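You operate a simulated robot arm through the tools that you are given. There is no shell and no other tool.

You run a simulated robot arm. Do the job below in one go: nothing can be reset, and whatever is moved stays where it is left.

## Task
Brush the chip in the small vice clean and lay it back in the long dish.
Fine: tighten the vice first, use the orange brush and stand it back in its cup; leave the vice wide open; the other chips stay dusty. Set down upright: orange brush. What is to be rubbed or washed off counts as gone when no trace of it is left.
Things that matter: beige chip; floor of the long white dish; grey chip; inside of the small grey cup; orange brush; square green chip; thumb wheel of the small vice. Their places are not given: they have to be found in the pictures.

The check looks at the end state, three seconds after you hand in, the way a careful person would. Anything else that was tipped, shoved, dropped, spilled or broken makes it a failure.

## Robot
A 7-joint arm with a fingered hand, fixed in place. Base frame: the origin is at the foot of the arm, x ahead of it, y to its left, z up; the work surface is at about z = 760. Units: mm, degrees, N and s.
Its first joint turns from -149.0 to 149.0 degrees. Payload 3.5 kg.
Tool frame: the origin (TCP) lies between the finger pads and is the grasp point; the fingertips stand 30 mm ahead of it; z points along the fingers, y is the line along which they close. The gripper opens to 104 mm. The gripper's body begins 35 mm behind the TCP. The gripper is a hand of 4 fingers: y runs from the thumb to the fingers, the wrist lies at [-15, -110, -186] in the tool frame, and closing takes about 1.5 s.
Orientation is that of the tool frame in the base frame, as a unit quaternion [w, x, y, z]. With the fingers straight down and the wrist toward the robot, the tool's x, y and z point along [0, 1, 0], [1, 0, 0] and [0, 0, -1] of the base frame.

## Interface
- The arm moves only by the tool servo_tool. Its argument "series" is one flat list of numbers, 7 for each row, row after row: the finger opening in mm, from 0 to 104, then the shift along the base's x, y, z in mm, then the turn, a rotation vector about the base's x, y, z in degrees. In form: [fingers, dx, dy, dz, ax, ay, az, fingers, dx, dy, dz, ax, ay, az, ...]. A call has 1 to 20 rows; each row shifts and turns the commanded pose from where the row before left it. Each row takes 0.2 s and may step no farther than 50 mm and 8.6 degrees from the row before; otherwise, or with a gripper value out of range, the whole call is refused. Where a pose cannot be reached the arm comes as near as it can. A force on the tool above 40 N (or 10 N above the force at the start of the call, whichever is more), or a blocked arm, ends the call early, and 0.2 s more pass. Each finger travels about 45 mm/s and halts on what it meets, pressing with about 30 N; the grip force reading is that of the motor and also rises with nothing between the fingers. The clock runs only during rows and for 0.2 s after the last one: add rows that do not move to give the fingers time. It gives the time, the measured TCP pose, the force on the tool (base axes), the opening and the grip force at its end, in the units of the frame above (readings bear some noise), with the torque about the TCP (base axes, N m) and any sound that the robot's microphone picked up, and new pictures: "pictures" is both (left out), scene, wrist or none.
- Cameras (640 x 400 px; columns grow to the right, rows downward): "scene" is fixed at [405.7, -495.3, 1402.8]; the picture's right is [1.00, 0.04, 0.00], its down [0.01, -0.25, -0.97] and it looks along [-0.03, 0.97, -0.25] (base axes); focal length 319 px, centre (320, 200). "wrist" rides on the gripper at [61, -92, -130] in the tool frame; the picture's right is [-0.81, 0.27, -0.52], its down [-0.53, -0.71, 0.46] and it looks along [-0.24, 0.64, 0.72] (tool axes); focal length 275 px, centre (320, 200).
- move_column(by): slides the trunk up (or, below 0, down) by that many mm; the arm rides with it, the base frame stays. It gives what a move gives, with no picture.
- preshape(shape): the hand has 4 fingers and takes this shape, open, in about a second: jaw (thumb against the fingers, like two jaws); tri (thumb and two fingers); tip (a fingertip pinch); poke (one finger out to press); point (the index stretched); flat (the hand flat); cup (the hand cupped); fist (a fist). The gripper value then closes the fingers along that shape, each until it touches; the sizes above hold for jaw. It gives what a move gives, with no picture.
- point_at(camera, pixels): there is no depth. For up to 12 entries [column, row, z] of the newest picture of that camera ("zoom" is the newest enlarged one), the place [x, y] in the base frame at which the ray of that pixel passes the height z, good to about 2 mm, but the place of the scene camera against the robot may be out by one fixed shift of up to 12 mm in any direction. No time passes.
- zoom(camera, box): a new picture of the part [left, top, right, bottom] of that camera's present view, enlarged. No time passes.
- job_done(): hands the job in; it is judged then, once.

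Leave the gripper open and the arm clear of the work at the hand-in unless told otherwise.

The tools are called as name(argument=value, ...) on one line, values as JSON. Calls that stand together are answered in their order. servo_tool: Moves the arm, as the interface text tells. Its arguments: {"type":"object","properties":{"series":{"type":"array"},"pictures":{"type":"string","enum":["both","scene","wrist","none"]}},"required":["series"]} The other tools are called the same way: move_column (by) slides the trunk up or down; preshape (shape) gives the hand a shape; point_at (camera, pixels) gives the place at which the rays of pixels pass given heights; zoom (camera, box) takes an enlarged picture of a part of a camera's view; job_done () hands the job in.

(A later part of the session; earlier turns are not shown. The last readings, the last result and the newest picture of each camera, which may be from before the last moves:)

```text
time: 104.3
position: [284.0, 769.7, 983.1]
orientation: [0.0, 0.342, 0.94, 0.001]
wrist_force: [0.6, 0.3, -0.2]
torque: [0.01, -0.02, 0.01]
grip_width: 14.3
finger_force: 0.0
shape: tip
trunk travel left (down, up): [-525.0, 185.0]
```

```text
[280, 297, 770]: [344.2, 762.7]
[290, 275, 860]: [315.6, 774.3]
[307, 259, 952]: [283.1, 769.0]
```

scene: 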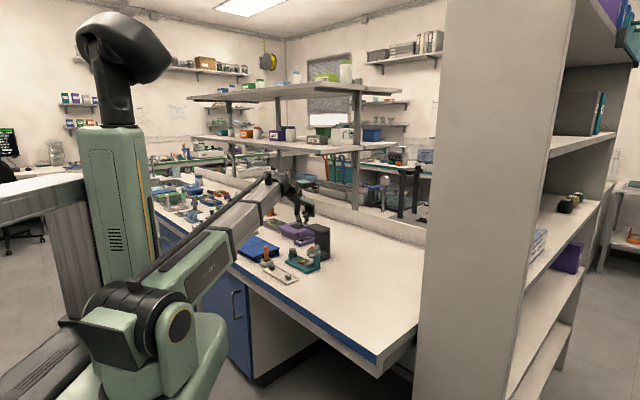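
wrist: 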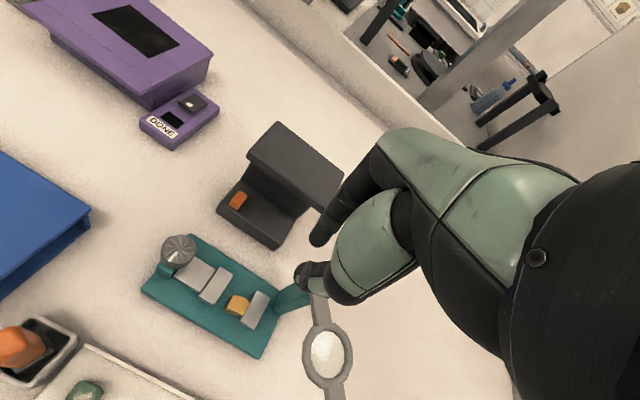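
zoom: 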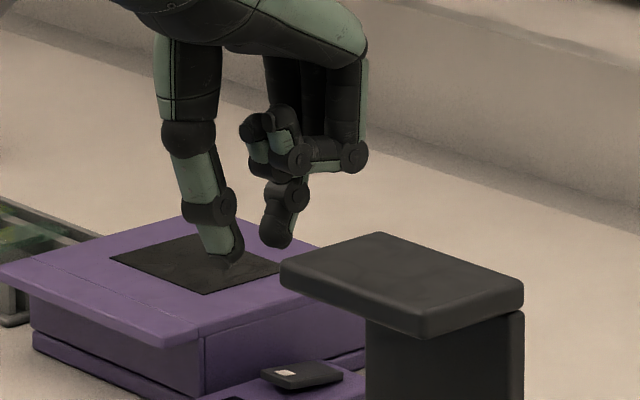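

Pinch tips meet on the TCP axis, and the curled fingers stay ≥30 mm above the tips. For extra clearance from the post I lean the hand 12° toward −u, and descend to z≈853 with opening 50.

servo_tool(series=[50, -2.4, 1, 0, -3.86, -4.6, 0, 50, -2.4, 1.3, 0, -3.86, -4.6, 0, 50, 0, 0, -35, 0, 0, 0, 50, 0, 0, -35, 0, 0, 0, 50, 0, 0, -30, 0, 0, 0, 50, 0, 0, -20, 0, 0, 0, 50, 0, 0, -10, 0, 0, 0, 50, 0, 0, 0, 0, 0, 0, 50, 0, 0, 0, 0, 0, 0], pictures="both")

zoom(camera="scene", box=[290, 232, 330, 272])

zoom(camera="wrist", box=[220, 200, 360, 340])

```text
time: 106.3
position: [279.6, 768.1, 856.4]
orientation: [0.099, 0.341, 0.934, -0.036]
wrist_force: [0.6, -0.4, 0.4]
torque: [0.02, -0.03, -0.02]
grip_width: 49.4
finger_force: 0.1
shape: tip
trunk travel left (down, up): [-525.0, 185.0]
```

scene: 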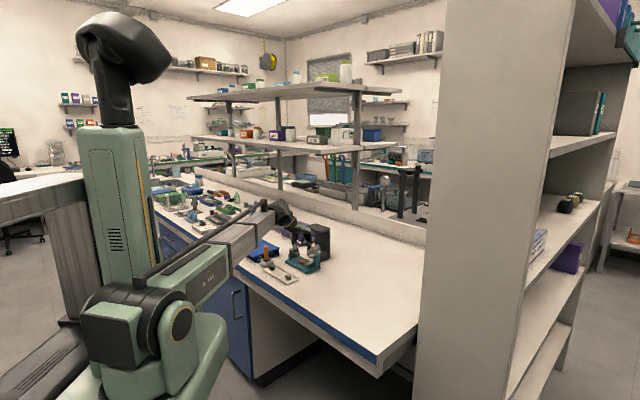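
wrist: 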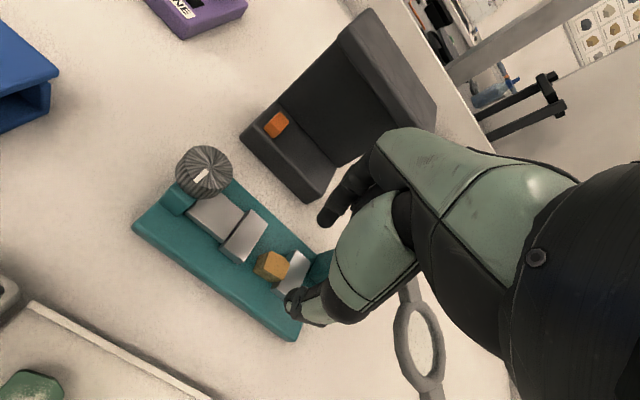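

```text
10.00 times, centred on (310, 252) of scene
```

zoom: 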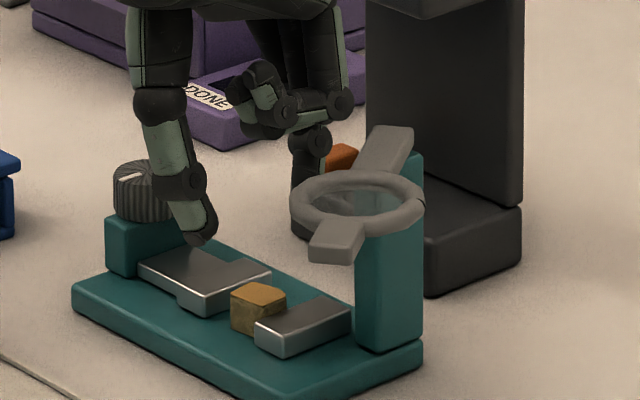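

```text
2.86 times, centred on (290, 270) of wrist
```

zoom: 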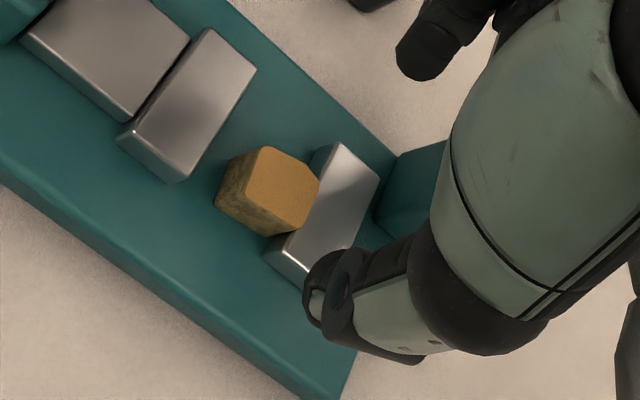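

Clear of the magnifier. I refine the chip location from this closer view.

point_at(camera="wrist", pixels=[[277, 266.5, 786], [271.3, 251.4, 786], [264.3, 267.5, 786], [285, 281, 786], [289, 265.6, 786], [253.4, 271, 771], [272, 283.5, 771], [297, 248.8, 779], [282, 292, 779], [269, 223, 779], [241.6, 263.5, 779]])

```text
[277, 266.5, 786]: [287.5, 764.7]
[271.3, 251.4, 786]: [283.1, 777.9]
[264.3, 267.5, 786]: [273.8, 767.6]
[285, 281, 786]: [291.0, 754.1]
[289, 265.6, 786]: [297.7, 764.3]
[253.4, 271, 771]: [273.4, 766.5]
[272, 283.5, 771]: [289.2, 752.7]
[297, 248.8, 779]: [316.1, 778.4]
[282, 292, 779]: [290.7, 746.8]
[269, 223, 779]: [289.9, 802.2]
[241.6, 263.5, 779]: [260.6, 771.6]
```

Chip: W-N edge ≈14.5 mm wide along azimuth ~50°, centre ≈(286.5,765.6), z 771–786. Hand azimuth matches. I descend to just above and verify the fingers straddle it.

servo_tool(series=[46, 1, 2.5, -10, 0, 0, 0, 46, 0, 0, -10, 0, 0, 0, 46, 0, 0, -8, 0, 0, 0, 46, 0, 0, 0, 0, 0, 0, 46, 0, 0, 0, 0, 0, 0], pictures="both")

zoom(camera="scene", box=[290, 238, 326, 274])

zoom(camera="wrist", box=[220, 200, 360, 340])

```text
time: 107.5
position: [279.8, 772.5, 828.5]
orientation: [0.098, 0.341, 0.934, -0.036]
wrist_force: [-0.3, -0.5, 0.2]
torque: [0.02, -0.04, 0.04]
grip_width: 46.6
finger_force: 0.0
shape: tip
trunk travel left (down, up): [-525.0, 185.0]
```

scene: 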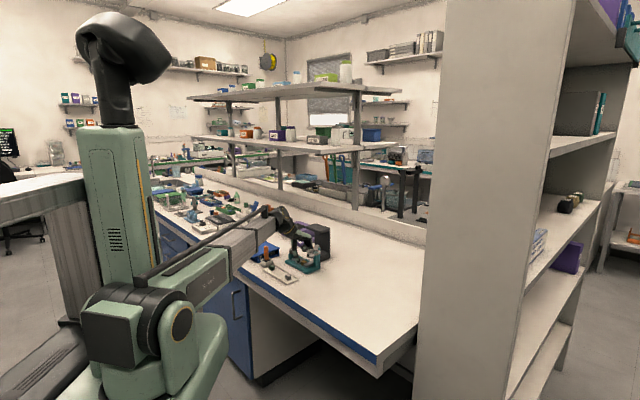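
wrist: 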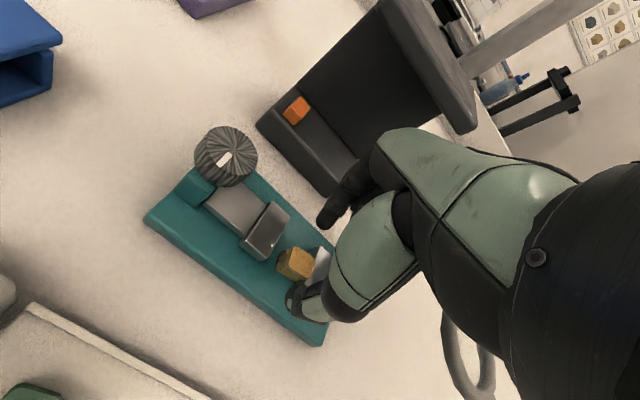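

```text
11.11 times, centred on (308, 256) of scene
```

zoom: 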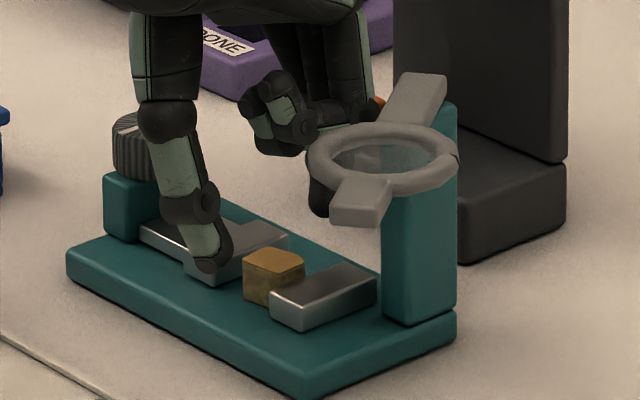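

```text
2.86 times, centred on (290, 270) of wrist
```

zoom: 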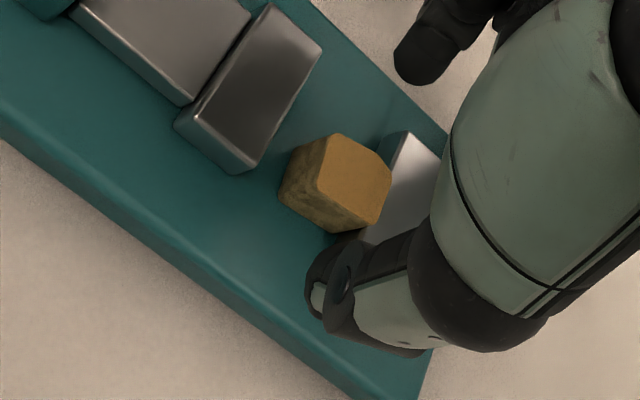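

Straddling well, no contact. I lower another 14 mm and recheck.

servo_tool(series=[46, 0, 0, -7, 0, 0, 0, 46, 0, 0, -7, 0, 0, 0, 46, 0, 0, 0, 0, 0, 0, 46, 0, 0, 0, 0, 0, 0], pictures="both")

zoom(camera="scene", box=[292, 244, 322, 274])

zoom(camera="wrist", box=[240, 200, 380, 340])

```text
time: 108.5
position: [280.5, 773.1, 812.9]
orientation: [0.098, 0.341, 0.934, -0.036]
wrist_force: [0.2, -0.2, -0.7]
torque: [0.04, 0.02, 0.02]
grip_width: 46.4
finger_force: 0.0
shape: tip
trunk travel left (down, up): [-525.0, 185.0]
```

scene: 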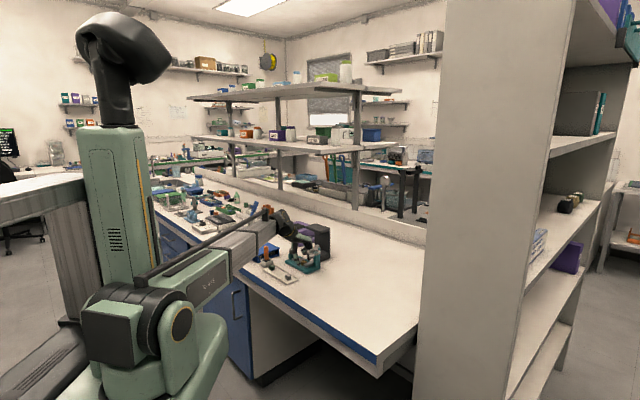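
wrist: 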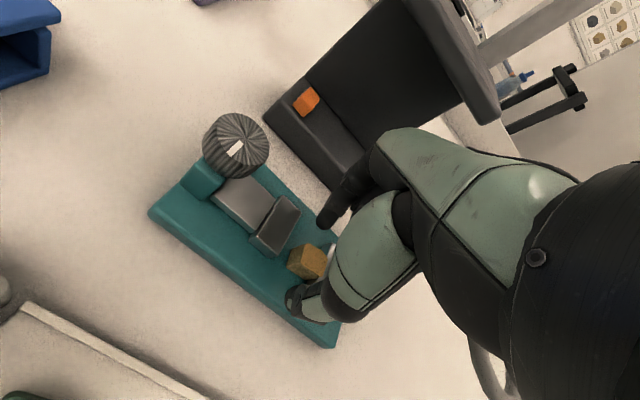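

```text
13.33 times, centred on (307, 259) of scene
```

zoom: 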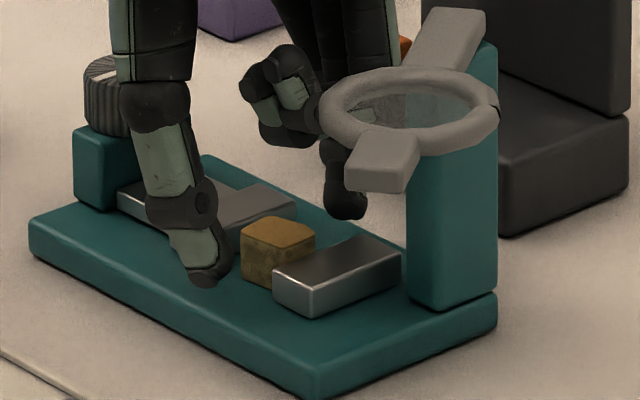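

```text
2.86 times, centred on (310, 270) of wrist
```

zoom: 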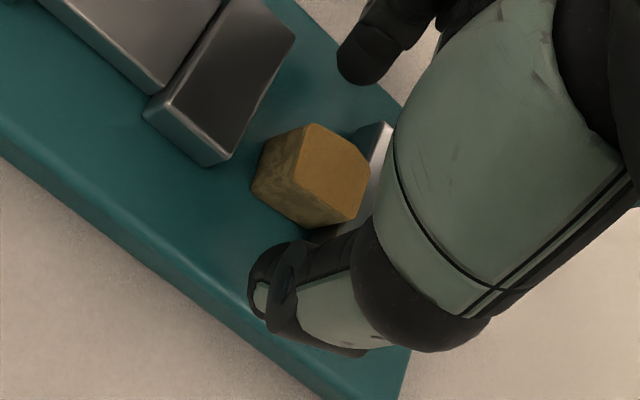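

Good alignment. Down 6 mm more (tips ≈777) and close gently.

servo_tool(series=[46, 0, 0, -3, 0, 0, 0, 46, 0, 0, -3, 0, 0, 0, 46, 0, 0, 0, 0, 0, 0], pictures="none")

servo_tool(series=[30, 0, 0, 0, 0, 0, 0, 22, 0, 0, 0, 0, 0, 0, 18, 0, 0, 0, 0, 0, 0, 18, 0, 0, 0, 0, 0, 0], pictures="both")

zoom(camera="scene", box=[292, 244, 322, 274])

zoom(camera="wrist", box=[240, 200, 380, 340])

```text
time: 109.3
position: [279.8, 772.8, 806.1]
orientation: [0.099, 0.341, 0.934, -0.036]
wrist_force: [0.3, -0.7, -0.8]
torque: [0.0, 0.04, -0.04]
grip_width: 46.5
finger_force: 0.0
shape: tip
trunk travel left (down, up): [-525.0, 185.0]
```

```text
time: 110.3
position: [279.5, 773.5, 806.4]
orientation: [0.098, 0.341, 0.934, -0.036]
wrist_force: [0.3, -0.2, 0.3]
torque: [-0.02, -0.01, 0.02]
grip_width: 18.2
finger_force: 0.1
shape: tip
trunk travel left (down, up): [-525.0, 185.0]
```

scene: 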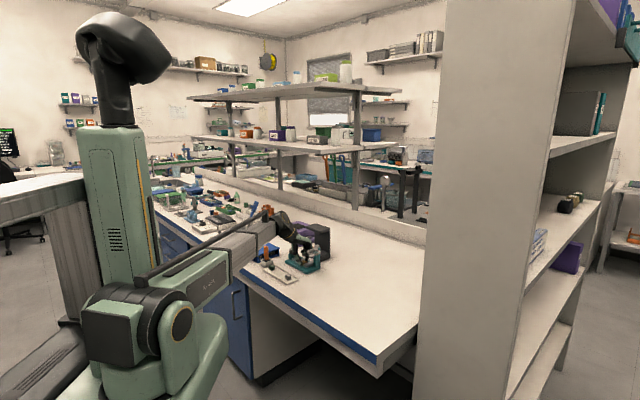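
wrist: 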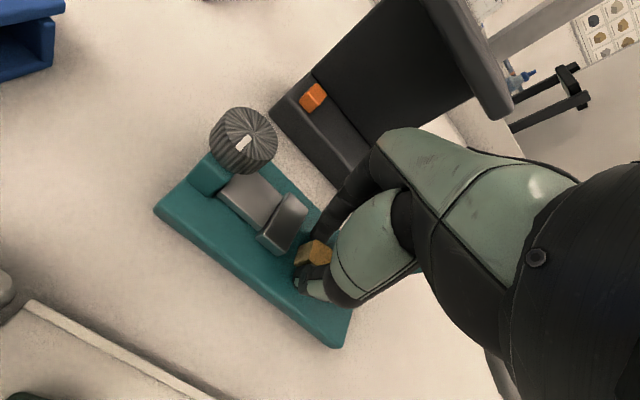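

```text
13.33 times, centred on (307, 259) of scene
```

zoom: 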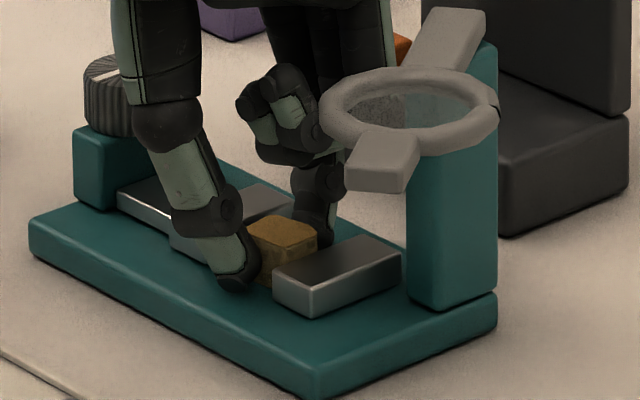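

```text
2.86 times, centred on (310, 270) of wrist
```

zoom: 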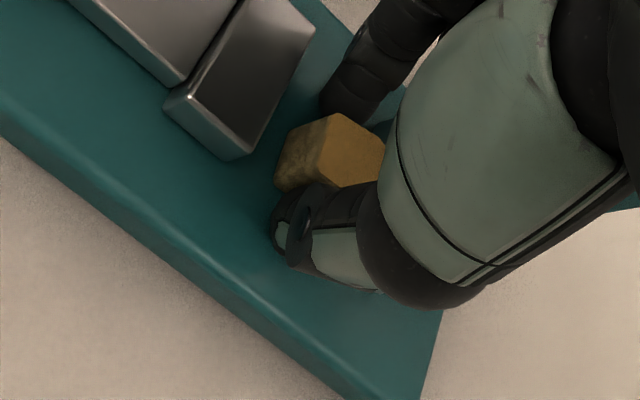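

Thumb and index are about to touch the chip. I close fully on it.

servo_tool(series=[12, 0, 0, 0, 0, 0, 0, 6, 0, 0, 0, 0, 0, 0, 4, 0, 0, 0, 0, 0, 0, 4, 0, 0, 0, 0, 0, 0, 4, 0, 0, 0, 0, 0, 0], pictures="both")

zoom(camera="scene", box=[292, 244, 322, 274])

zoom(camera="wrist", box=[260, 220, 360, 320])

```text
time: 111.5
position: [279.3, 773.7, 804.9]
orientation: [0.098, 0.341, 0.934, -0.036]
wrist_force: [-0.2, -0.4, -0.9]
torque: [-0.01, 0.0, 0.0]
grip_width: 11.5
finger_force: 30.3
shape: tip
trunk travel left (down, up): [-525.0, 185.0]
```

scene: 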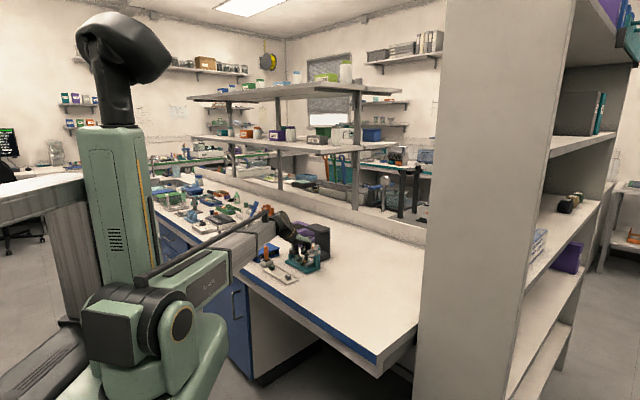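
wrist: 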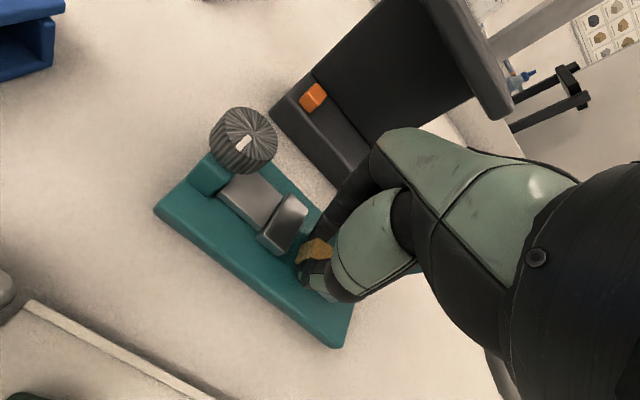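

```text
13.33 times, centred on (307, 259) of scene
```

zoom: 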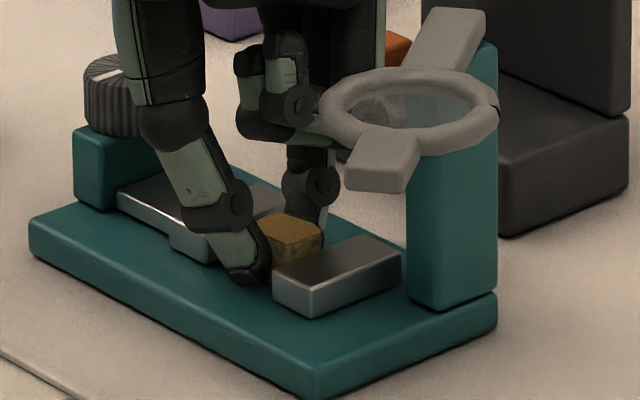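

```text
4.00 times, centred on (310, 270) of wrist
```

zoom: 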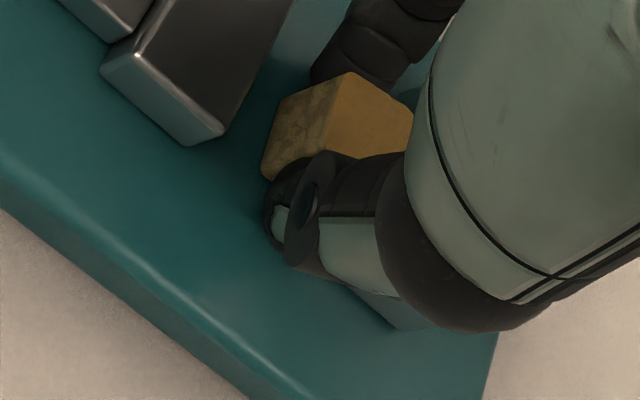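

Held (11.5 mm, 30 N). I lift slowly straight up.

servo_tool(series=[4, 0, 0, 4, 0, 0, 0, 4, 0, 0, 6, 0, 0, 0, 4, 0, 0, 10, 0, 0, 0, 4, 0, 0, 15, 0, 0, 0, 4, 0, 0, 20, 0, 0, 0, 4, 0, 0, 25, 0, 0, 0, 4, 0, 0, 25, 0, 0, 0, 4, 0, 0, 0, 0, 0, 0], pictures="both")

zoom(camera="scene", box=[288, 224, 328, 264])

zoom(camera="wrist", box=[260, 220, 360, 320])

```text
time: 113.3
position: [278.8, 773.3, 910.7]
orientation: [0.097, 0.341, 0.934, -0.036]
wrist_force: [0.3, 0.6, -0.8]
torque: [0.03, 0.01, -0.01]
grip_width: 11.5
finger_force: 30.2
shape: tip
trunk travel left (down, up): [-525.0, 185.0]
```

scene: 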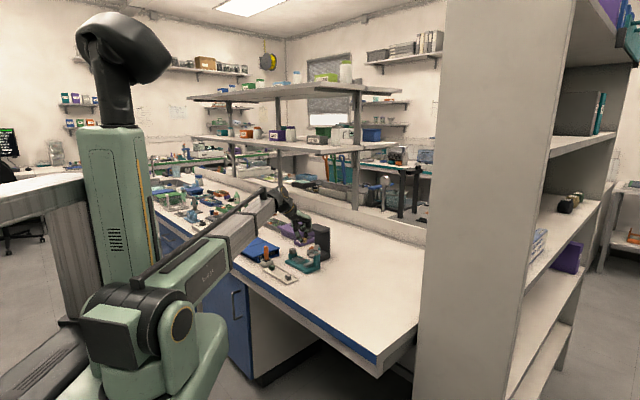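
wrist: 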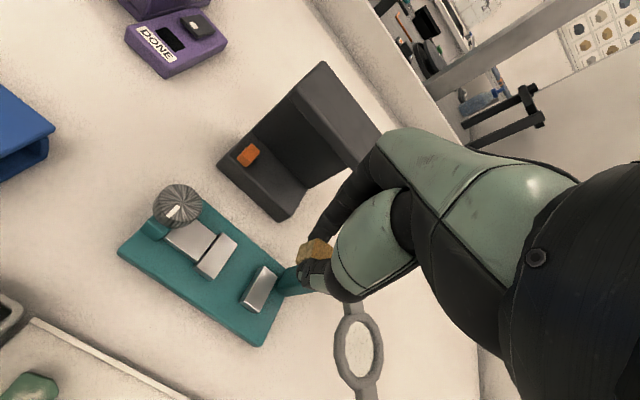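

```text
10.00 times, centred on (308, 244) of scene
```

zoom: 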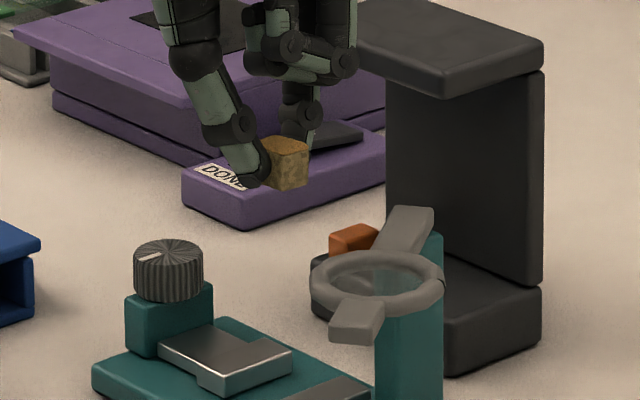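

```text
4.00 times, centred on (310, 270) of wrist
```

zoom: 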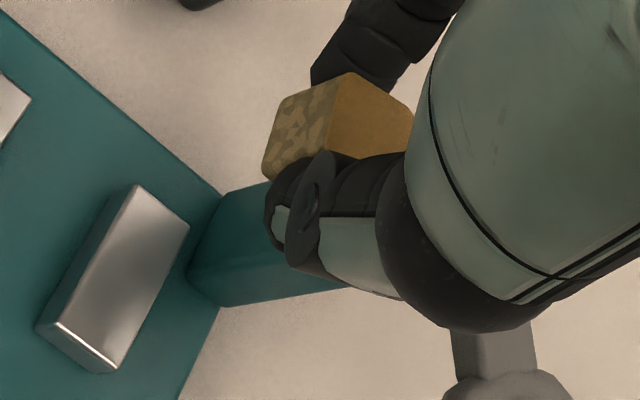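

The chip is held level and clean. I move over the middle of the dish (≈(195,690), between green and grey chips), staying at z≈920, and look.

servo_tool(series=[4, -10, -8, 10, 0, 0, 0, 4, -20, -17, 0, 0, 0, 0, 4, -20, -17, 0, 0, 0, 0, 4, -20, -17, 0, 0, 0, 0, 4, -20, -18, 0, 0, 0, 0, 4, 0, 0, 0, 0, 0, 0, 4, 0, 0, 0, 0, 0, 0], pictures="both")

zoom(camera="wrist", box=[120, 200, 360, 400])

zoom(camera="scene", box=[260, 220, 320, 290])

```text
time: 114.9
position: [188.0, 696.6, 919.6]
orientation: [0.098, 0.341, 0.934, -0.036]
wrist_force: [0.4, -0.1, 0.4]
torque: [0.01, 0.01, 0.02]
grip_width: 11.8
finger_force: 30.0
shape: tip
trunk travel left (down, up): [-525.0, 185.0]
```

scene: 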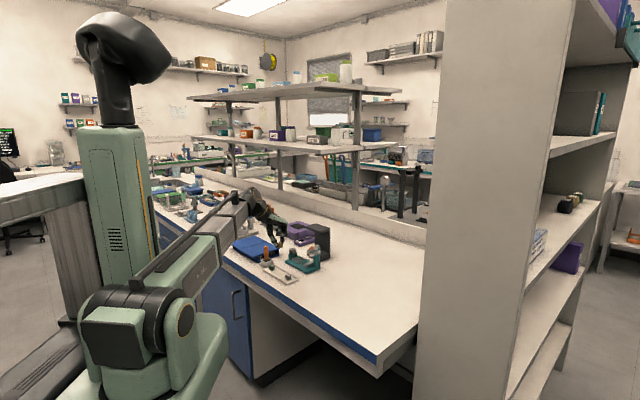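
wrist: 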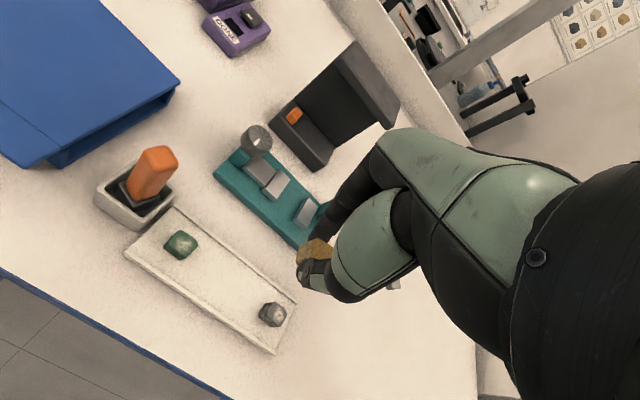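

```text
2.00 times, centred on (240, 300) of wrist
```

zoom: 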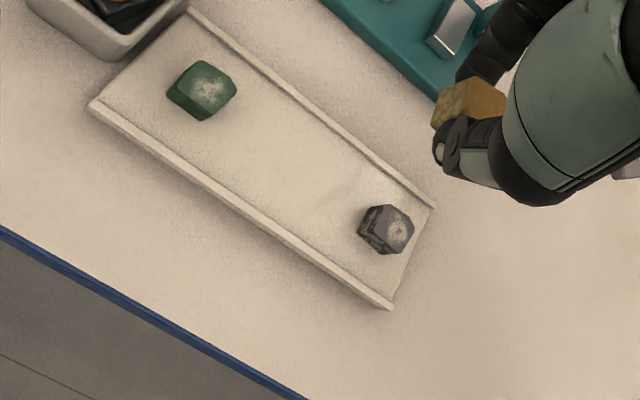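

```text
5.71 times, centred on (290, 255) of scene
```

zoom: 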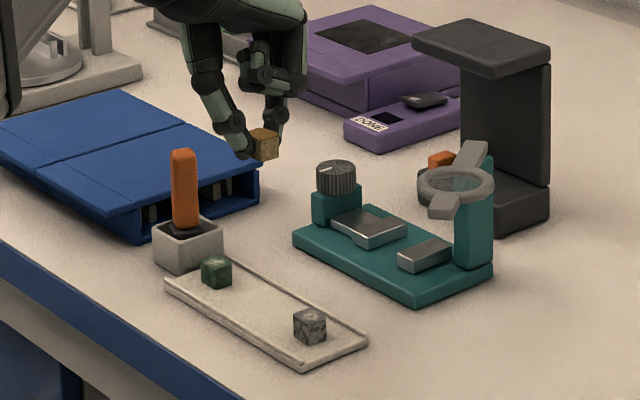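

I measure the dish corners, both resident chips, and the held chip.

point_at(camera="wrist", pixels=[[125, 251.5, 768], [175, 206, 768], [296.5, 302.5, 768], [275, 354, 768], [180, 245, 778], [272.5, 315, 778], [220, 282, 764]])

zoom(camera="wrist", box=[280, 220, 360, 300])

zoom(camera="wrist", box=[110, 190, 310, 370])

zoom(camera="scene", box=[278, 232, 302, 256])

```text
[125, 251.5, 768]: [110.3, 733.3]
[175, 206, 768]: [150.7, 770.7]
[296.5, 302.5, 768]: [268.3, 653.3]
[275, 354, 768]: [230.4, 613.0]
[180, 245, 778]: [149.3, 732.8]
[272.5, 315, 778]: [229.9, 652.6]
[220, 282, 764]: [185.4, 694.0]
```

```text
5.00 times, centred on (320, 260) of wrist
```

zoom: 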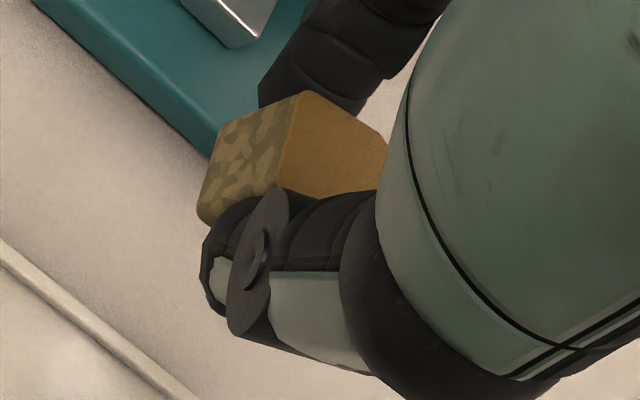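

```text
2.22 times, centred on (210, 280) of wrist
```

zoom: 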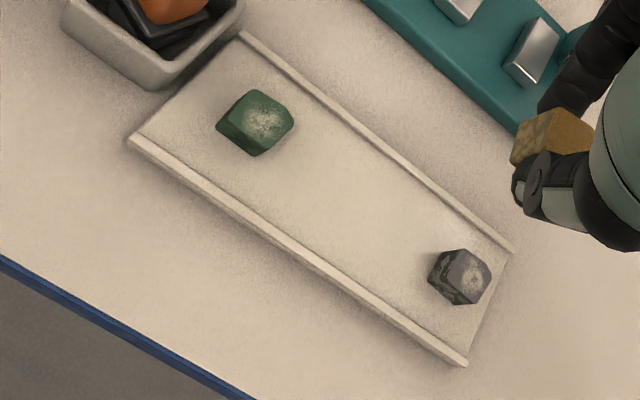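

```text
16.00 times, centred on (290, 244) of scene
```

zoom: 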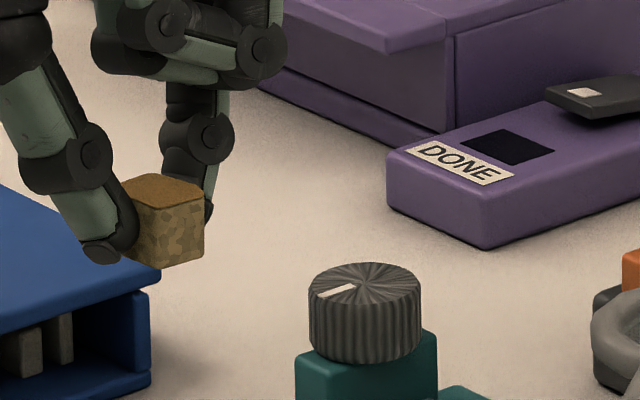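

point_at(camera="wrist", pixels=[[316, 238.4, 900], [312, 258, 900], [301, 244.4, 885], [296, 263, 885], [333, 250, 900]])

```text
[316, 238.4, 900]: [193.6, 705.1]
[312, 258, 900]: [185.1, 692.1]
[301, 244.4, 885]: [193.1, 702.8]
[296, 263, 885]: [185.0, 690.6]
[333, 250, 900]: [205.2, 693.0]
```

Held chip centre ≈(197,693.5); target the dish middle (189.7,692.7). I shift, align azimuth by −7°, and descend to ~8 mm above the floor.

servo_tool(series=[4, -7, 0, 0, 0, 0, -7, 4, 0, 0, -30, 0, 0, 0, 4, 0, 0, -30, 0, 0, 0, 4, 0, 0, -25, 0, 0, 0, 4, 0, 0, -18, 0, 0, 0, 4, 0, 0, -9, 0, 0, 0, 4, 0, 0, 0, 0, 0, 0, 4, 0, 0, 0, 0, 0, 0], pictures="both")

zoom(camera="scene", box=[268, 245, 304, 281])

zoom(camera="wrist", box=[220, 200, 380, 360])

```text
time: 116.7
position: [184.6, 695.2, 810.1]
orientation: [0.096, 0.397, 0.912, -0.041]
wrist_force: [0.6, -0.6, -0.1]
torque: [0.03, -0.03, 0.03]
grip_width: 11.4
finger_force: 29.8
shape: tip
trunk travel left (down, up): [-525.0, 185.0]
```

scene: 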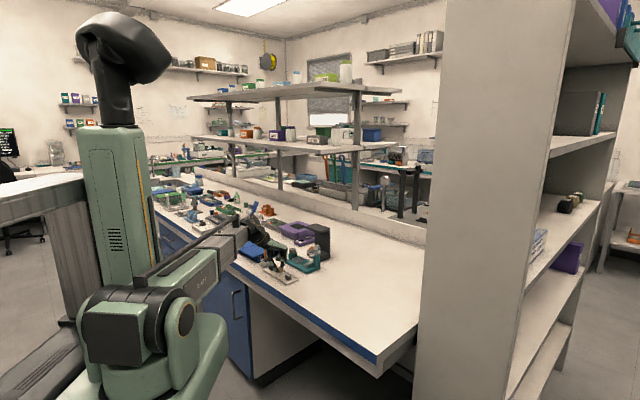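
wrist: 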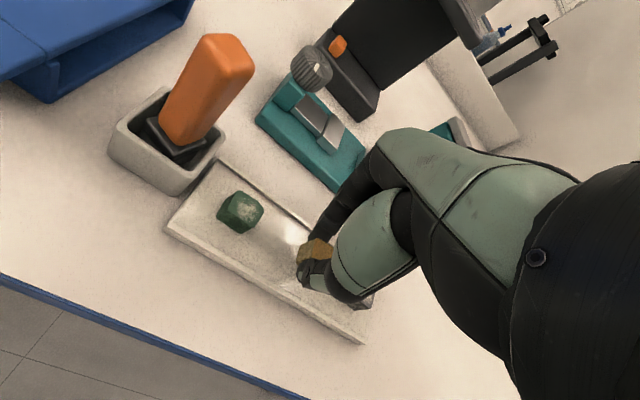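

```text
11.11 times, centred on (286, 263) of scene
```

zoom: 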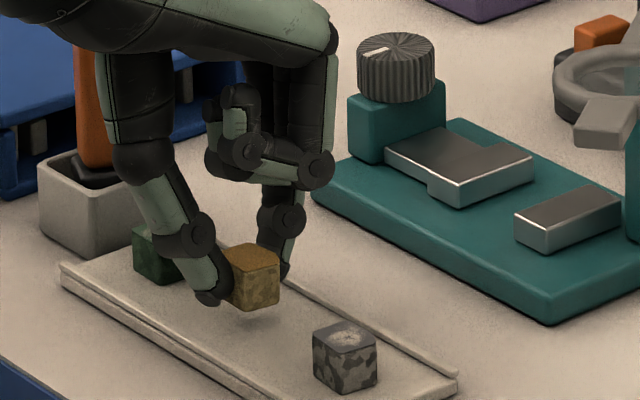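

```text
2.50 times, centred on (300, 280) of wrist
```

zoom: 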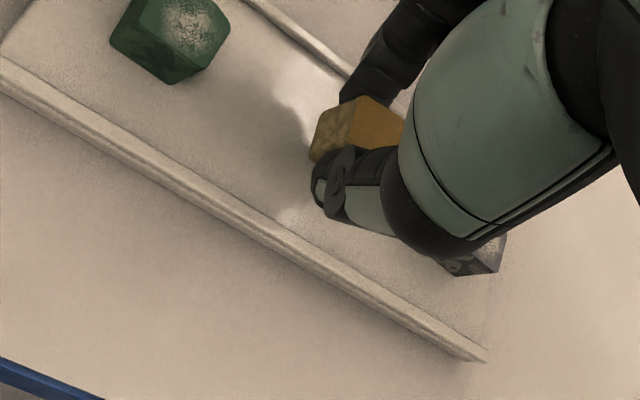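

It hovers correctly between the two chips; the index is a bit close to the +v rim, so I shift (−2,−2) and creep down to contact.

servo_tool(series=[4, -2, -2, -3, 0, 0, 0, 4, 0, 0, -3, 0, 0, 0, 4, 0, 0, 0, 0, 0, 0], pictures="none")

servo_tool(series=[4, 0, 0, -1.5, 0, 0, 0, 4, 0, 0, 0, 0, 0, 0], pictures="scene")

zoom(camera="scene", box=[272, 252, 302, 282])

```text
time: 117.5
position: [182.1, 693.3, 803.9]
orientation: [0.096, 0.397, 0.912, -0.041]
wrist_force: [0.0, -0.1, -1.2]
torque: [-0.02, 0.04, -0.02]
grip_width: 11.4
finger_force: 29.9
shape: tip
trunk travel left (down, up): [-525.0, 185.0]
```

```text
time: 118.1
position: [180.2, 693.9, 802.1]
orientation: [0.095, 0.397, 0.912, -0.043]
wrist_force: [-0.2, 0.8, 0.8]
torque: [0.05, 0.01, 0.0]
grip_width: 11.7
finger_force: 29.4
shape: tip
trunk travel left (down, up): [-525.0, 185.0]
```

scene: 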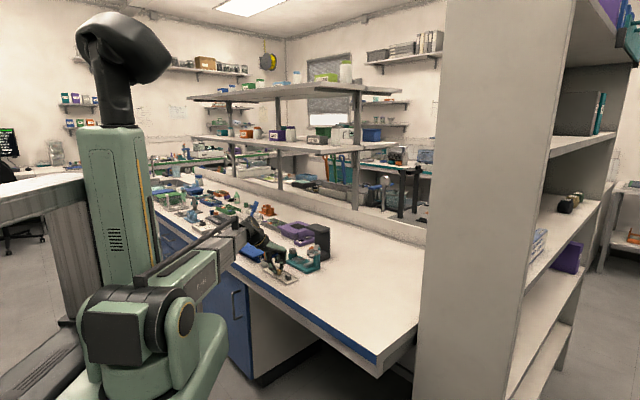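

```text
13.33 times, centred on (287, 267) of scene
```

zoom: 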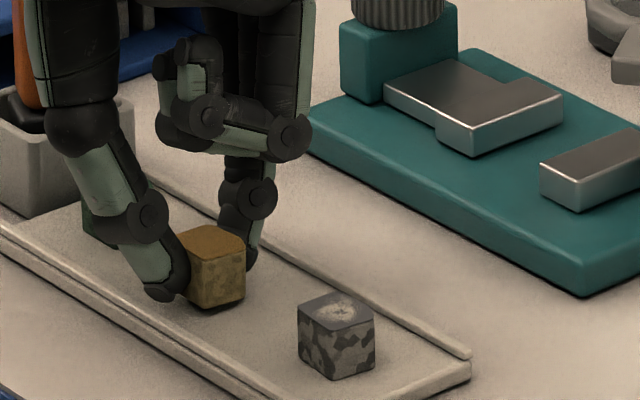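

Nearly down. 1 mm steps with the force reading.

servo_tool(series=[4, 0, 0, -1, 0, 0, 0, 4, 0, 0, 0, 0, 0, 0], pictures="none")

servo_tool(series=[4, 0, 0, -1, 0, 0, 0, 4, 0, 0, 0, 0, 0, 0], pictures="none")

servo_tool(series=[4, 0, 0, -1, 0, 0, 0, 4, 0, 0, 0, 0, 0, 0], pictures="scene")

zoom(camera="scene", box=[272, 252, 302, 282])

```text
time: 118.7
position: [180.8, 695.3, 801.0]
orientation: [0.096, 0.397, 0.912, -0.042]
wrist_force: [-1.0, -0.7, 0.0]
torque: [-0.02, 0.01, 0.01]
grip_width: 11.4
finger_force: 29.7
shape: tip
trunk travel left (down, up): [-525.0, 185.0]
```

```text
time: 119.3
position: [182.2, 693.6, 799.9]
orientation: [0.095, 0.397, 0.912, -0.042]
wrist_force: [0.1, -0.1, -0.4]
torque: [0.01, 0.02, 0.04]
grip_width: 11.4
finger_force: 29.7
shape: tip
trunk travel left (down, up): [-525.0, 185.0]
```

```text
time: 119.9
position: [180.7, 694.1, 799.1]
orientation: [0.096, 0.397, 0.912, -0.041]
wrist_force: [-2.2, 1.4, 6.2]
torque: [0.05, 0.01, 0.05]
grip_width: 11.3
finger_force: 29.8
shape: tip
trunk travel left (down, up): [-525.0, 185.0]
```

scene: 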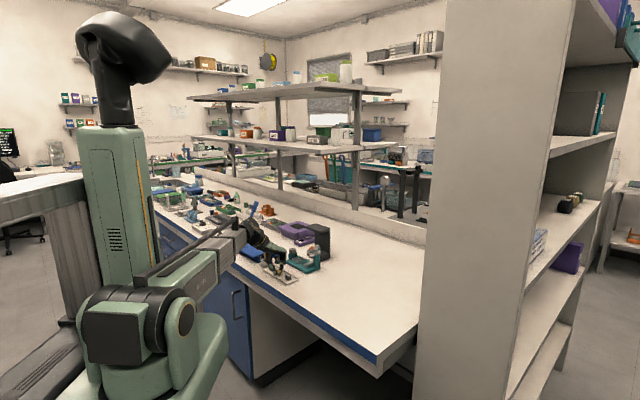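

```text
13.33 times, centred on (287, 267) of scene
```

zoom: 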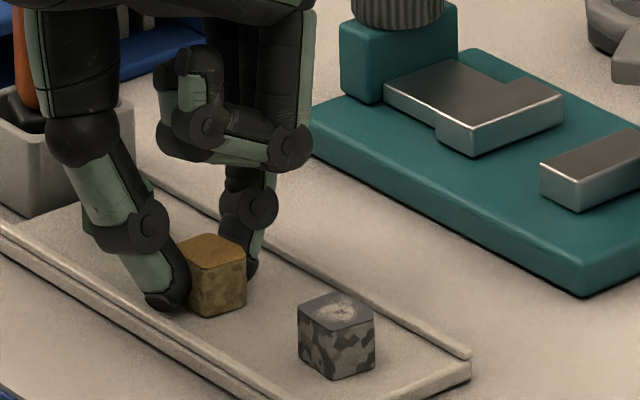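

Contact (6 N). I ease 0.6 mm and open a little (to 22), then more, then rise.

servo_tool(series=[4, 0, 0, 0.6, 0, 0, 0, 13, 0, 0, 0, 0, 0, 0, 15, 0, 0, 0, 0, 0, 0, 18, 0, 0, 0, 0, 0, 0, 22, 0, 0, 0, 0, 0, 0, 22, 0, 0, 0, 0, 0, 0], pictures="both")

zoom(camera="scene", box=[272, 252, 302, 282])

zoom(camera="wrist", box=[240, 200, 380, 340])

```text
time: 121.3
position: [180.6, 694.0, 799.2]
orientation: [0.096, 0.398, 0.911, -0.042]
wrist_force: [2.3, 1.0, 1.6]
torque: [0.04, -0.07, 0.05]
grip_width: 21.1
finger_force: 0.1
shape: tip
trunk travel left (down, up): [-525.0, 185.0]
```

scene: 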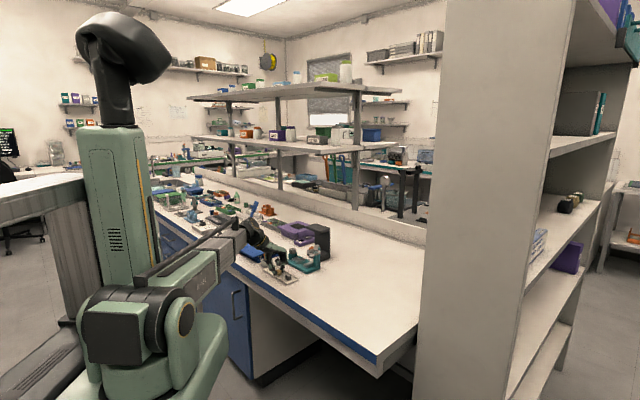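
wrist: 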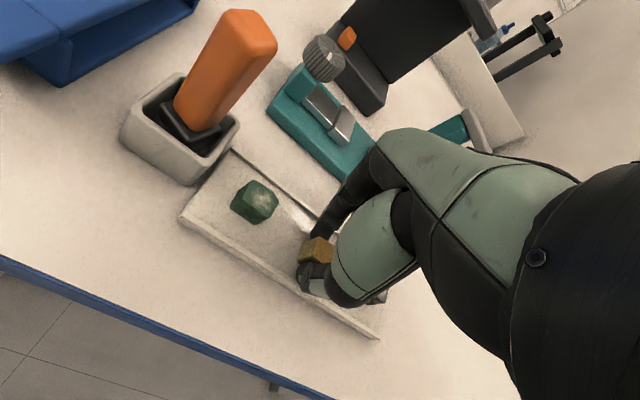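

```text
13.33 times, centred on (287, 267) of scene
```

zoom: 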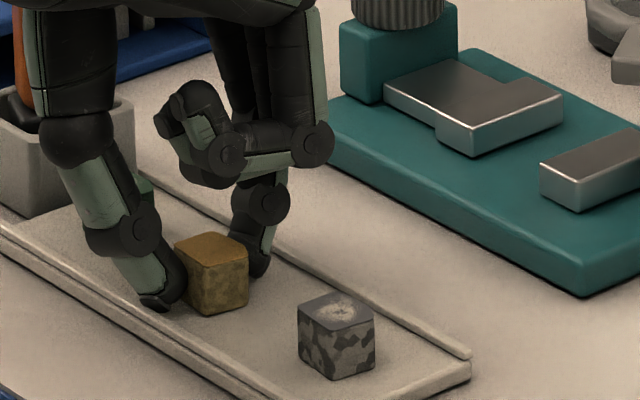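

```text
2.86 times, centred on (310, 270) of wrist
```

zoom: 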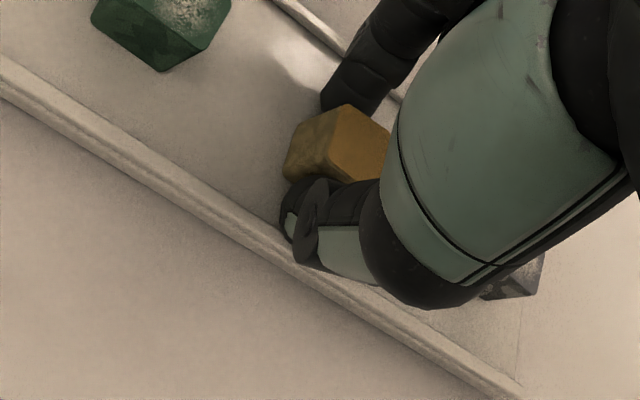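

The chip sits flat in the dish. I rise slowly and check it stays.

servo_tool(series=[22, 0, 0, 3, 0, 0, 0, 23, 0, 0, 5, 0, 0, 0, 24, 0, 0, 8, 0, 0, 0, 24, 0, 0, 12, 0, 0, 0, 24, 0, 0, 0, 0, 0, 0], pictures="scene")

zoom(camera="scene", box=[272, 252, 302, 282])

```text
time: 122.5
position: [180.2, 693.8, 827.1]
orientation: [0.096, 0.397, 0.912, -0.042]
wrist_force: [0.5, -0.3, -0.4]
torque: [-0.05, 0.04, 0.03]
grip_width: 23.5
finger_force: 0.1
shape: tip
trunk travel left (down, up): [-525.0, 185.0]
```

scene: 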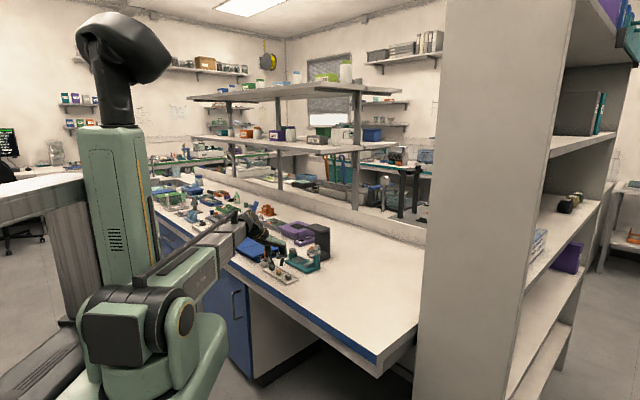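

```text
13.33 times, centred on (287, 267) of scene
```

zoom: 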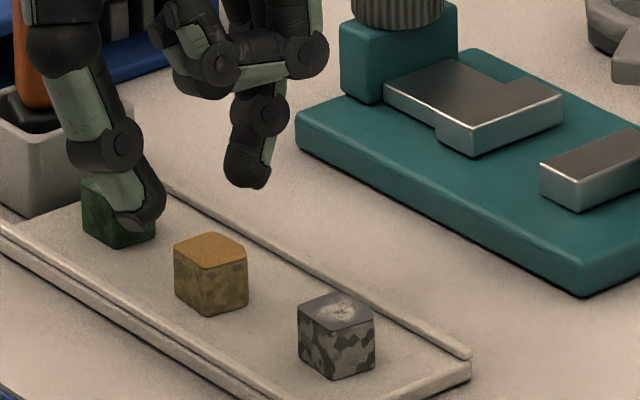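

All three chips sit well. Now I rise, straighten the hand, and compare the magnifier arm's position with the initial picture.

servo_tool(series=[40, 0, 0, 30, 0, 0, 0, 40, 0, 0, 40, 0, 0, 0, 40, 0, 0, 40, 4.3, 4.1, 0, 40, 0, -10, 40, 4.3, 4.1, 0, 40, 0, -10, 10, 0, 0, 0, 40, 0, 0, 0, 0, 0, 0], pictures="both")

zoom(camera="scene", box=[285, 240, 325, 280])

zoom(camera="scene", box=[290, 245, 322, 277])

zoom(camera="wrist", box=[160, 120, 360, 300])

```text
time: 123.9
position: [181.2, 675.4, 988.2]
orientation: [0.0, 0.4, 0.917, -0.001]
wrist_force: [-1.1, -0.4, 0.1]
torque: [-0.04, -0.01, 0.02]
grip_width: 39.6
finger_force: 0.0
shape: tip
trunk travel left (down, up): [-525.0, 185.0]
```

scene: 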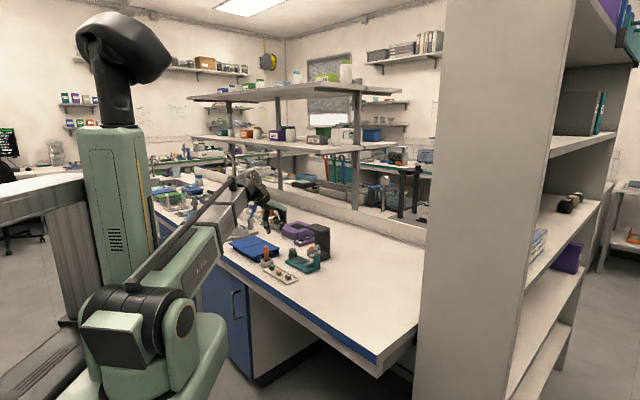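
wrist: 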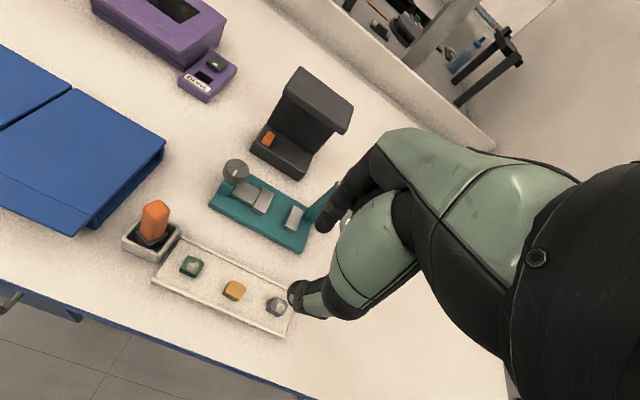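

```text
10.00 times, centred on (305, 260) of scene
```

zoom: 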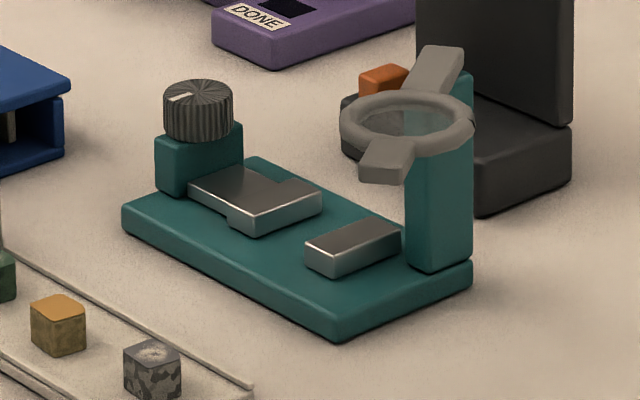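

```text
12.50 times, centred on (306, 261) of scene
```

zoom: 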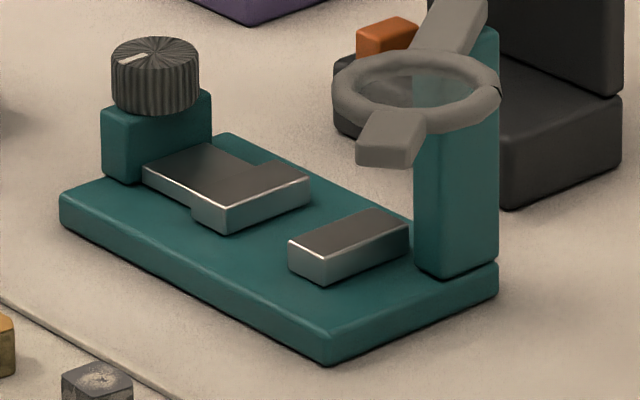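

```text
2.22 times, centred on (260, 210) of wrist
```

zoom: 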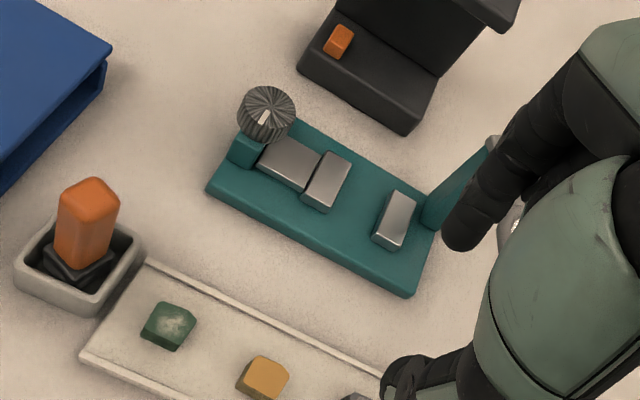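

The magnifier arm is ~6° off its original place (ring centre now at (416,92) vs (432,92) in this zoom; handle tip (385,152) vs (412,152)). I'd like to nudge it back. First I get a view of it from above.

servo_tool(series=[40, 30, 2, 4, 0, 0, 0, 40, 30, 3, 4, 0, 0, 0, 40, 30, 5, 4, 0, 0, 0, 40, 30, 5, 0, 0, 0, 0, 40, 25, 5, 0, 0, 0, 0, 40, 0, 0, 0, 0, 0, 0, 40, 0, 0, 0, 0, 0, 0], pictures="wrist")

zoom(camera="wrist", box=[190, 220, 330, 360])

```text
time: 125.5
position: [325.1, 693.1, 998.3]
orientation: [0.0, 0.399, 0.917, -0.001]
wrist_force: [0.1, 0.1, -0.4]
torque: [-0.03, 0.03, 0.0]
grip_width: 39.6
finger_force: 0.0
shape: tip
trunk travel left (down, up): [-525.0, 185.0]
```

wrist: 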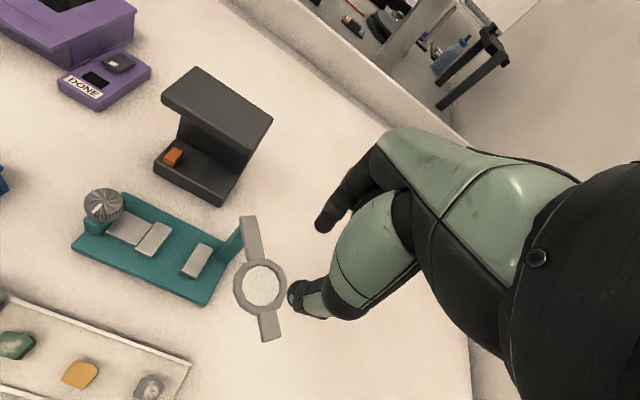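

```text
2.86 times, centred on (260, 290) of wrist
```

zoom: 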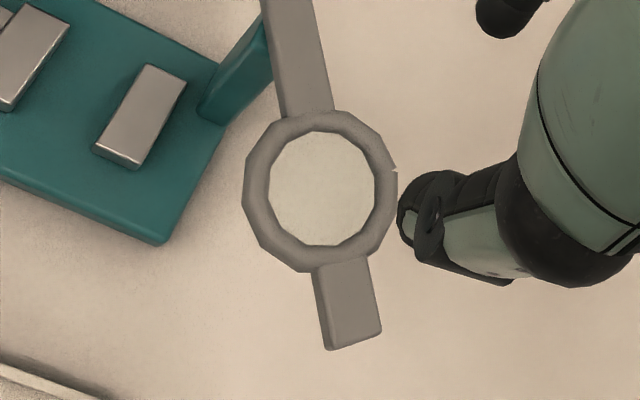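

point_at(camera="wrist", pixels=[[260.3, 285.8, 862], [247.5, 220, 862], [271, 338, 862], [245, 240, 862], [264.5, 341.5, 858], [281, 334, 862], [262, 313, 862], [203, 303, 770]])

zoom(camera="wrist", box=[210, 200, 310, 300])

```text
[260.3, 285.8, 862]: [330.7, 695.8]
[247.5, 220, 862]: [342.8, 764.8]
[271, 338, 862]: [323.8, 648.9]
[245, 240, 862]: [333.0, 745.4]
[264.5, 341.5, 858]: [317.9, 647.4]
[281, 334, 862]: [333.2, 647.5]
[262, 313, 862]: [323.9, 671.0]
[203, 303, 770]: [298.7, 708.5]
```

```text
4.00 times, centred on (260, 250) of wrist
```

zoom: 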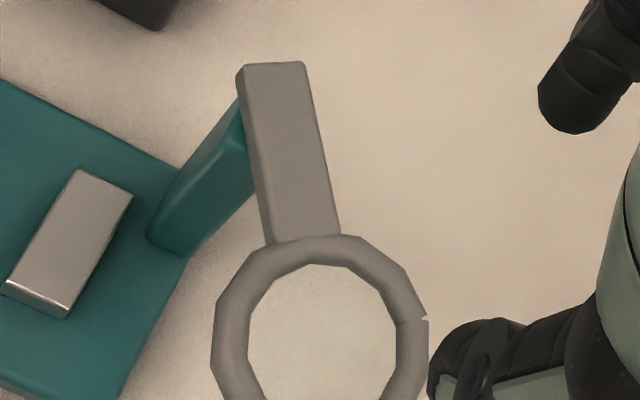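

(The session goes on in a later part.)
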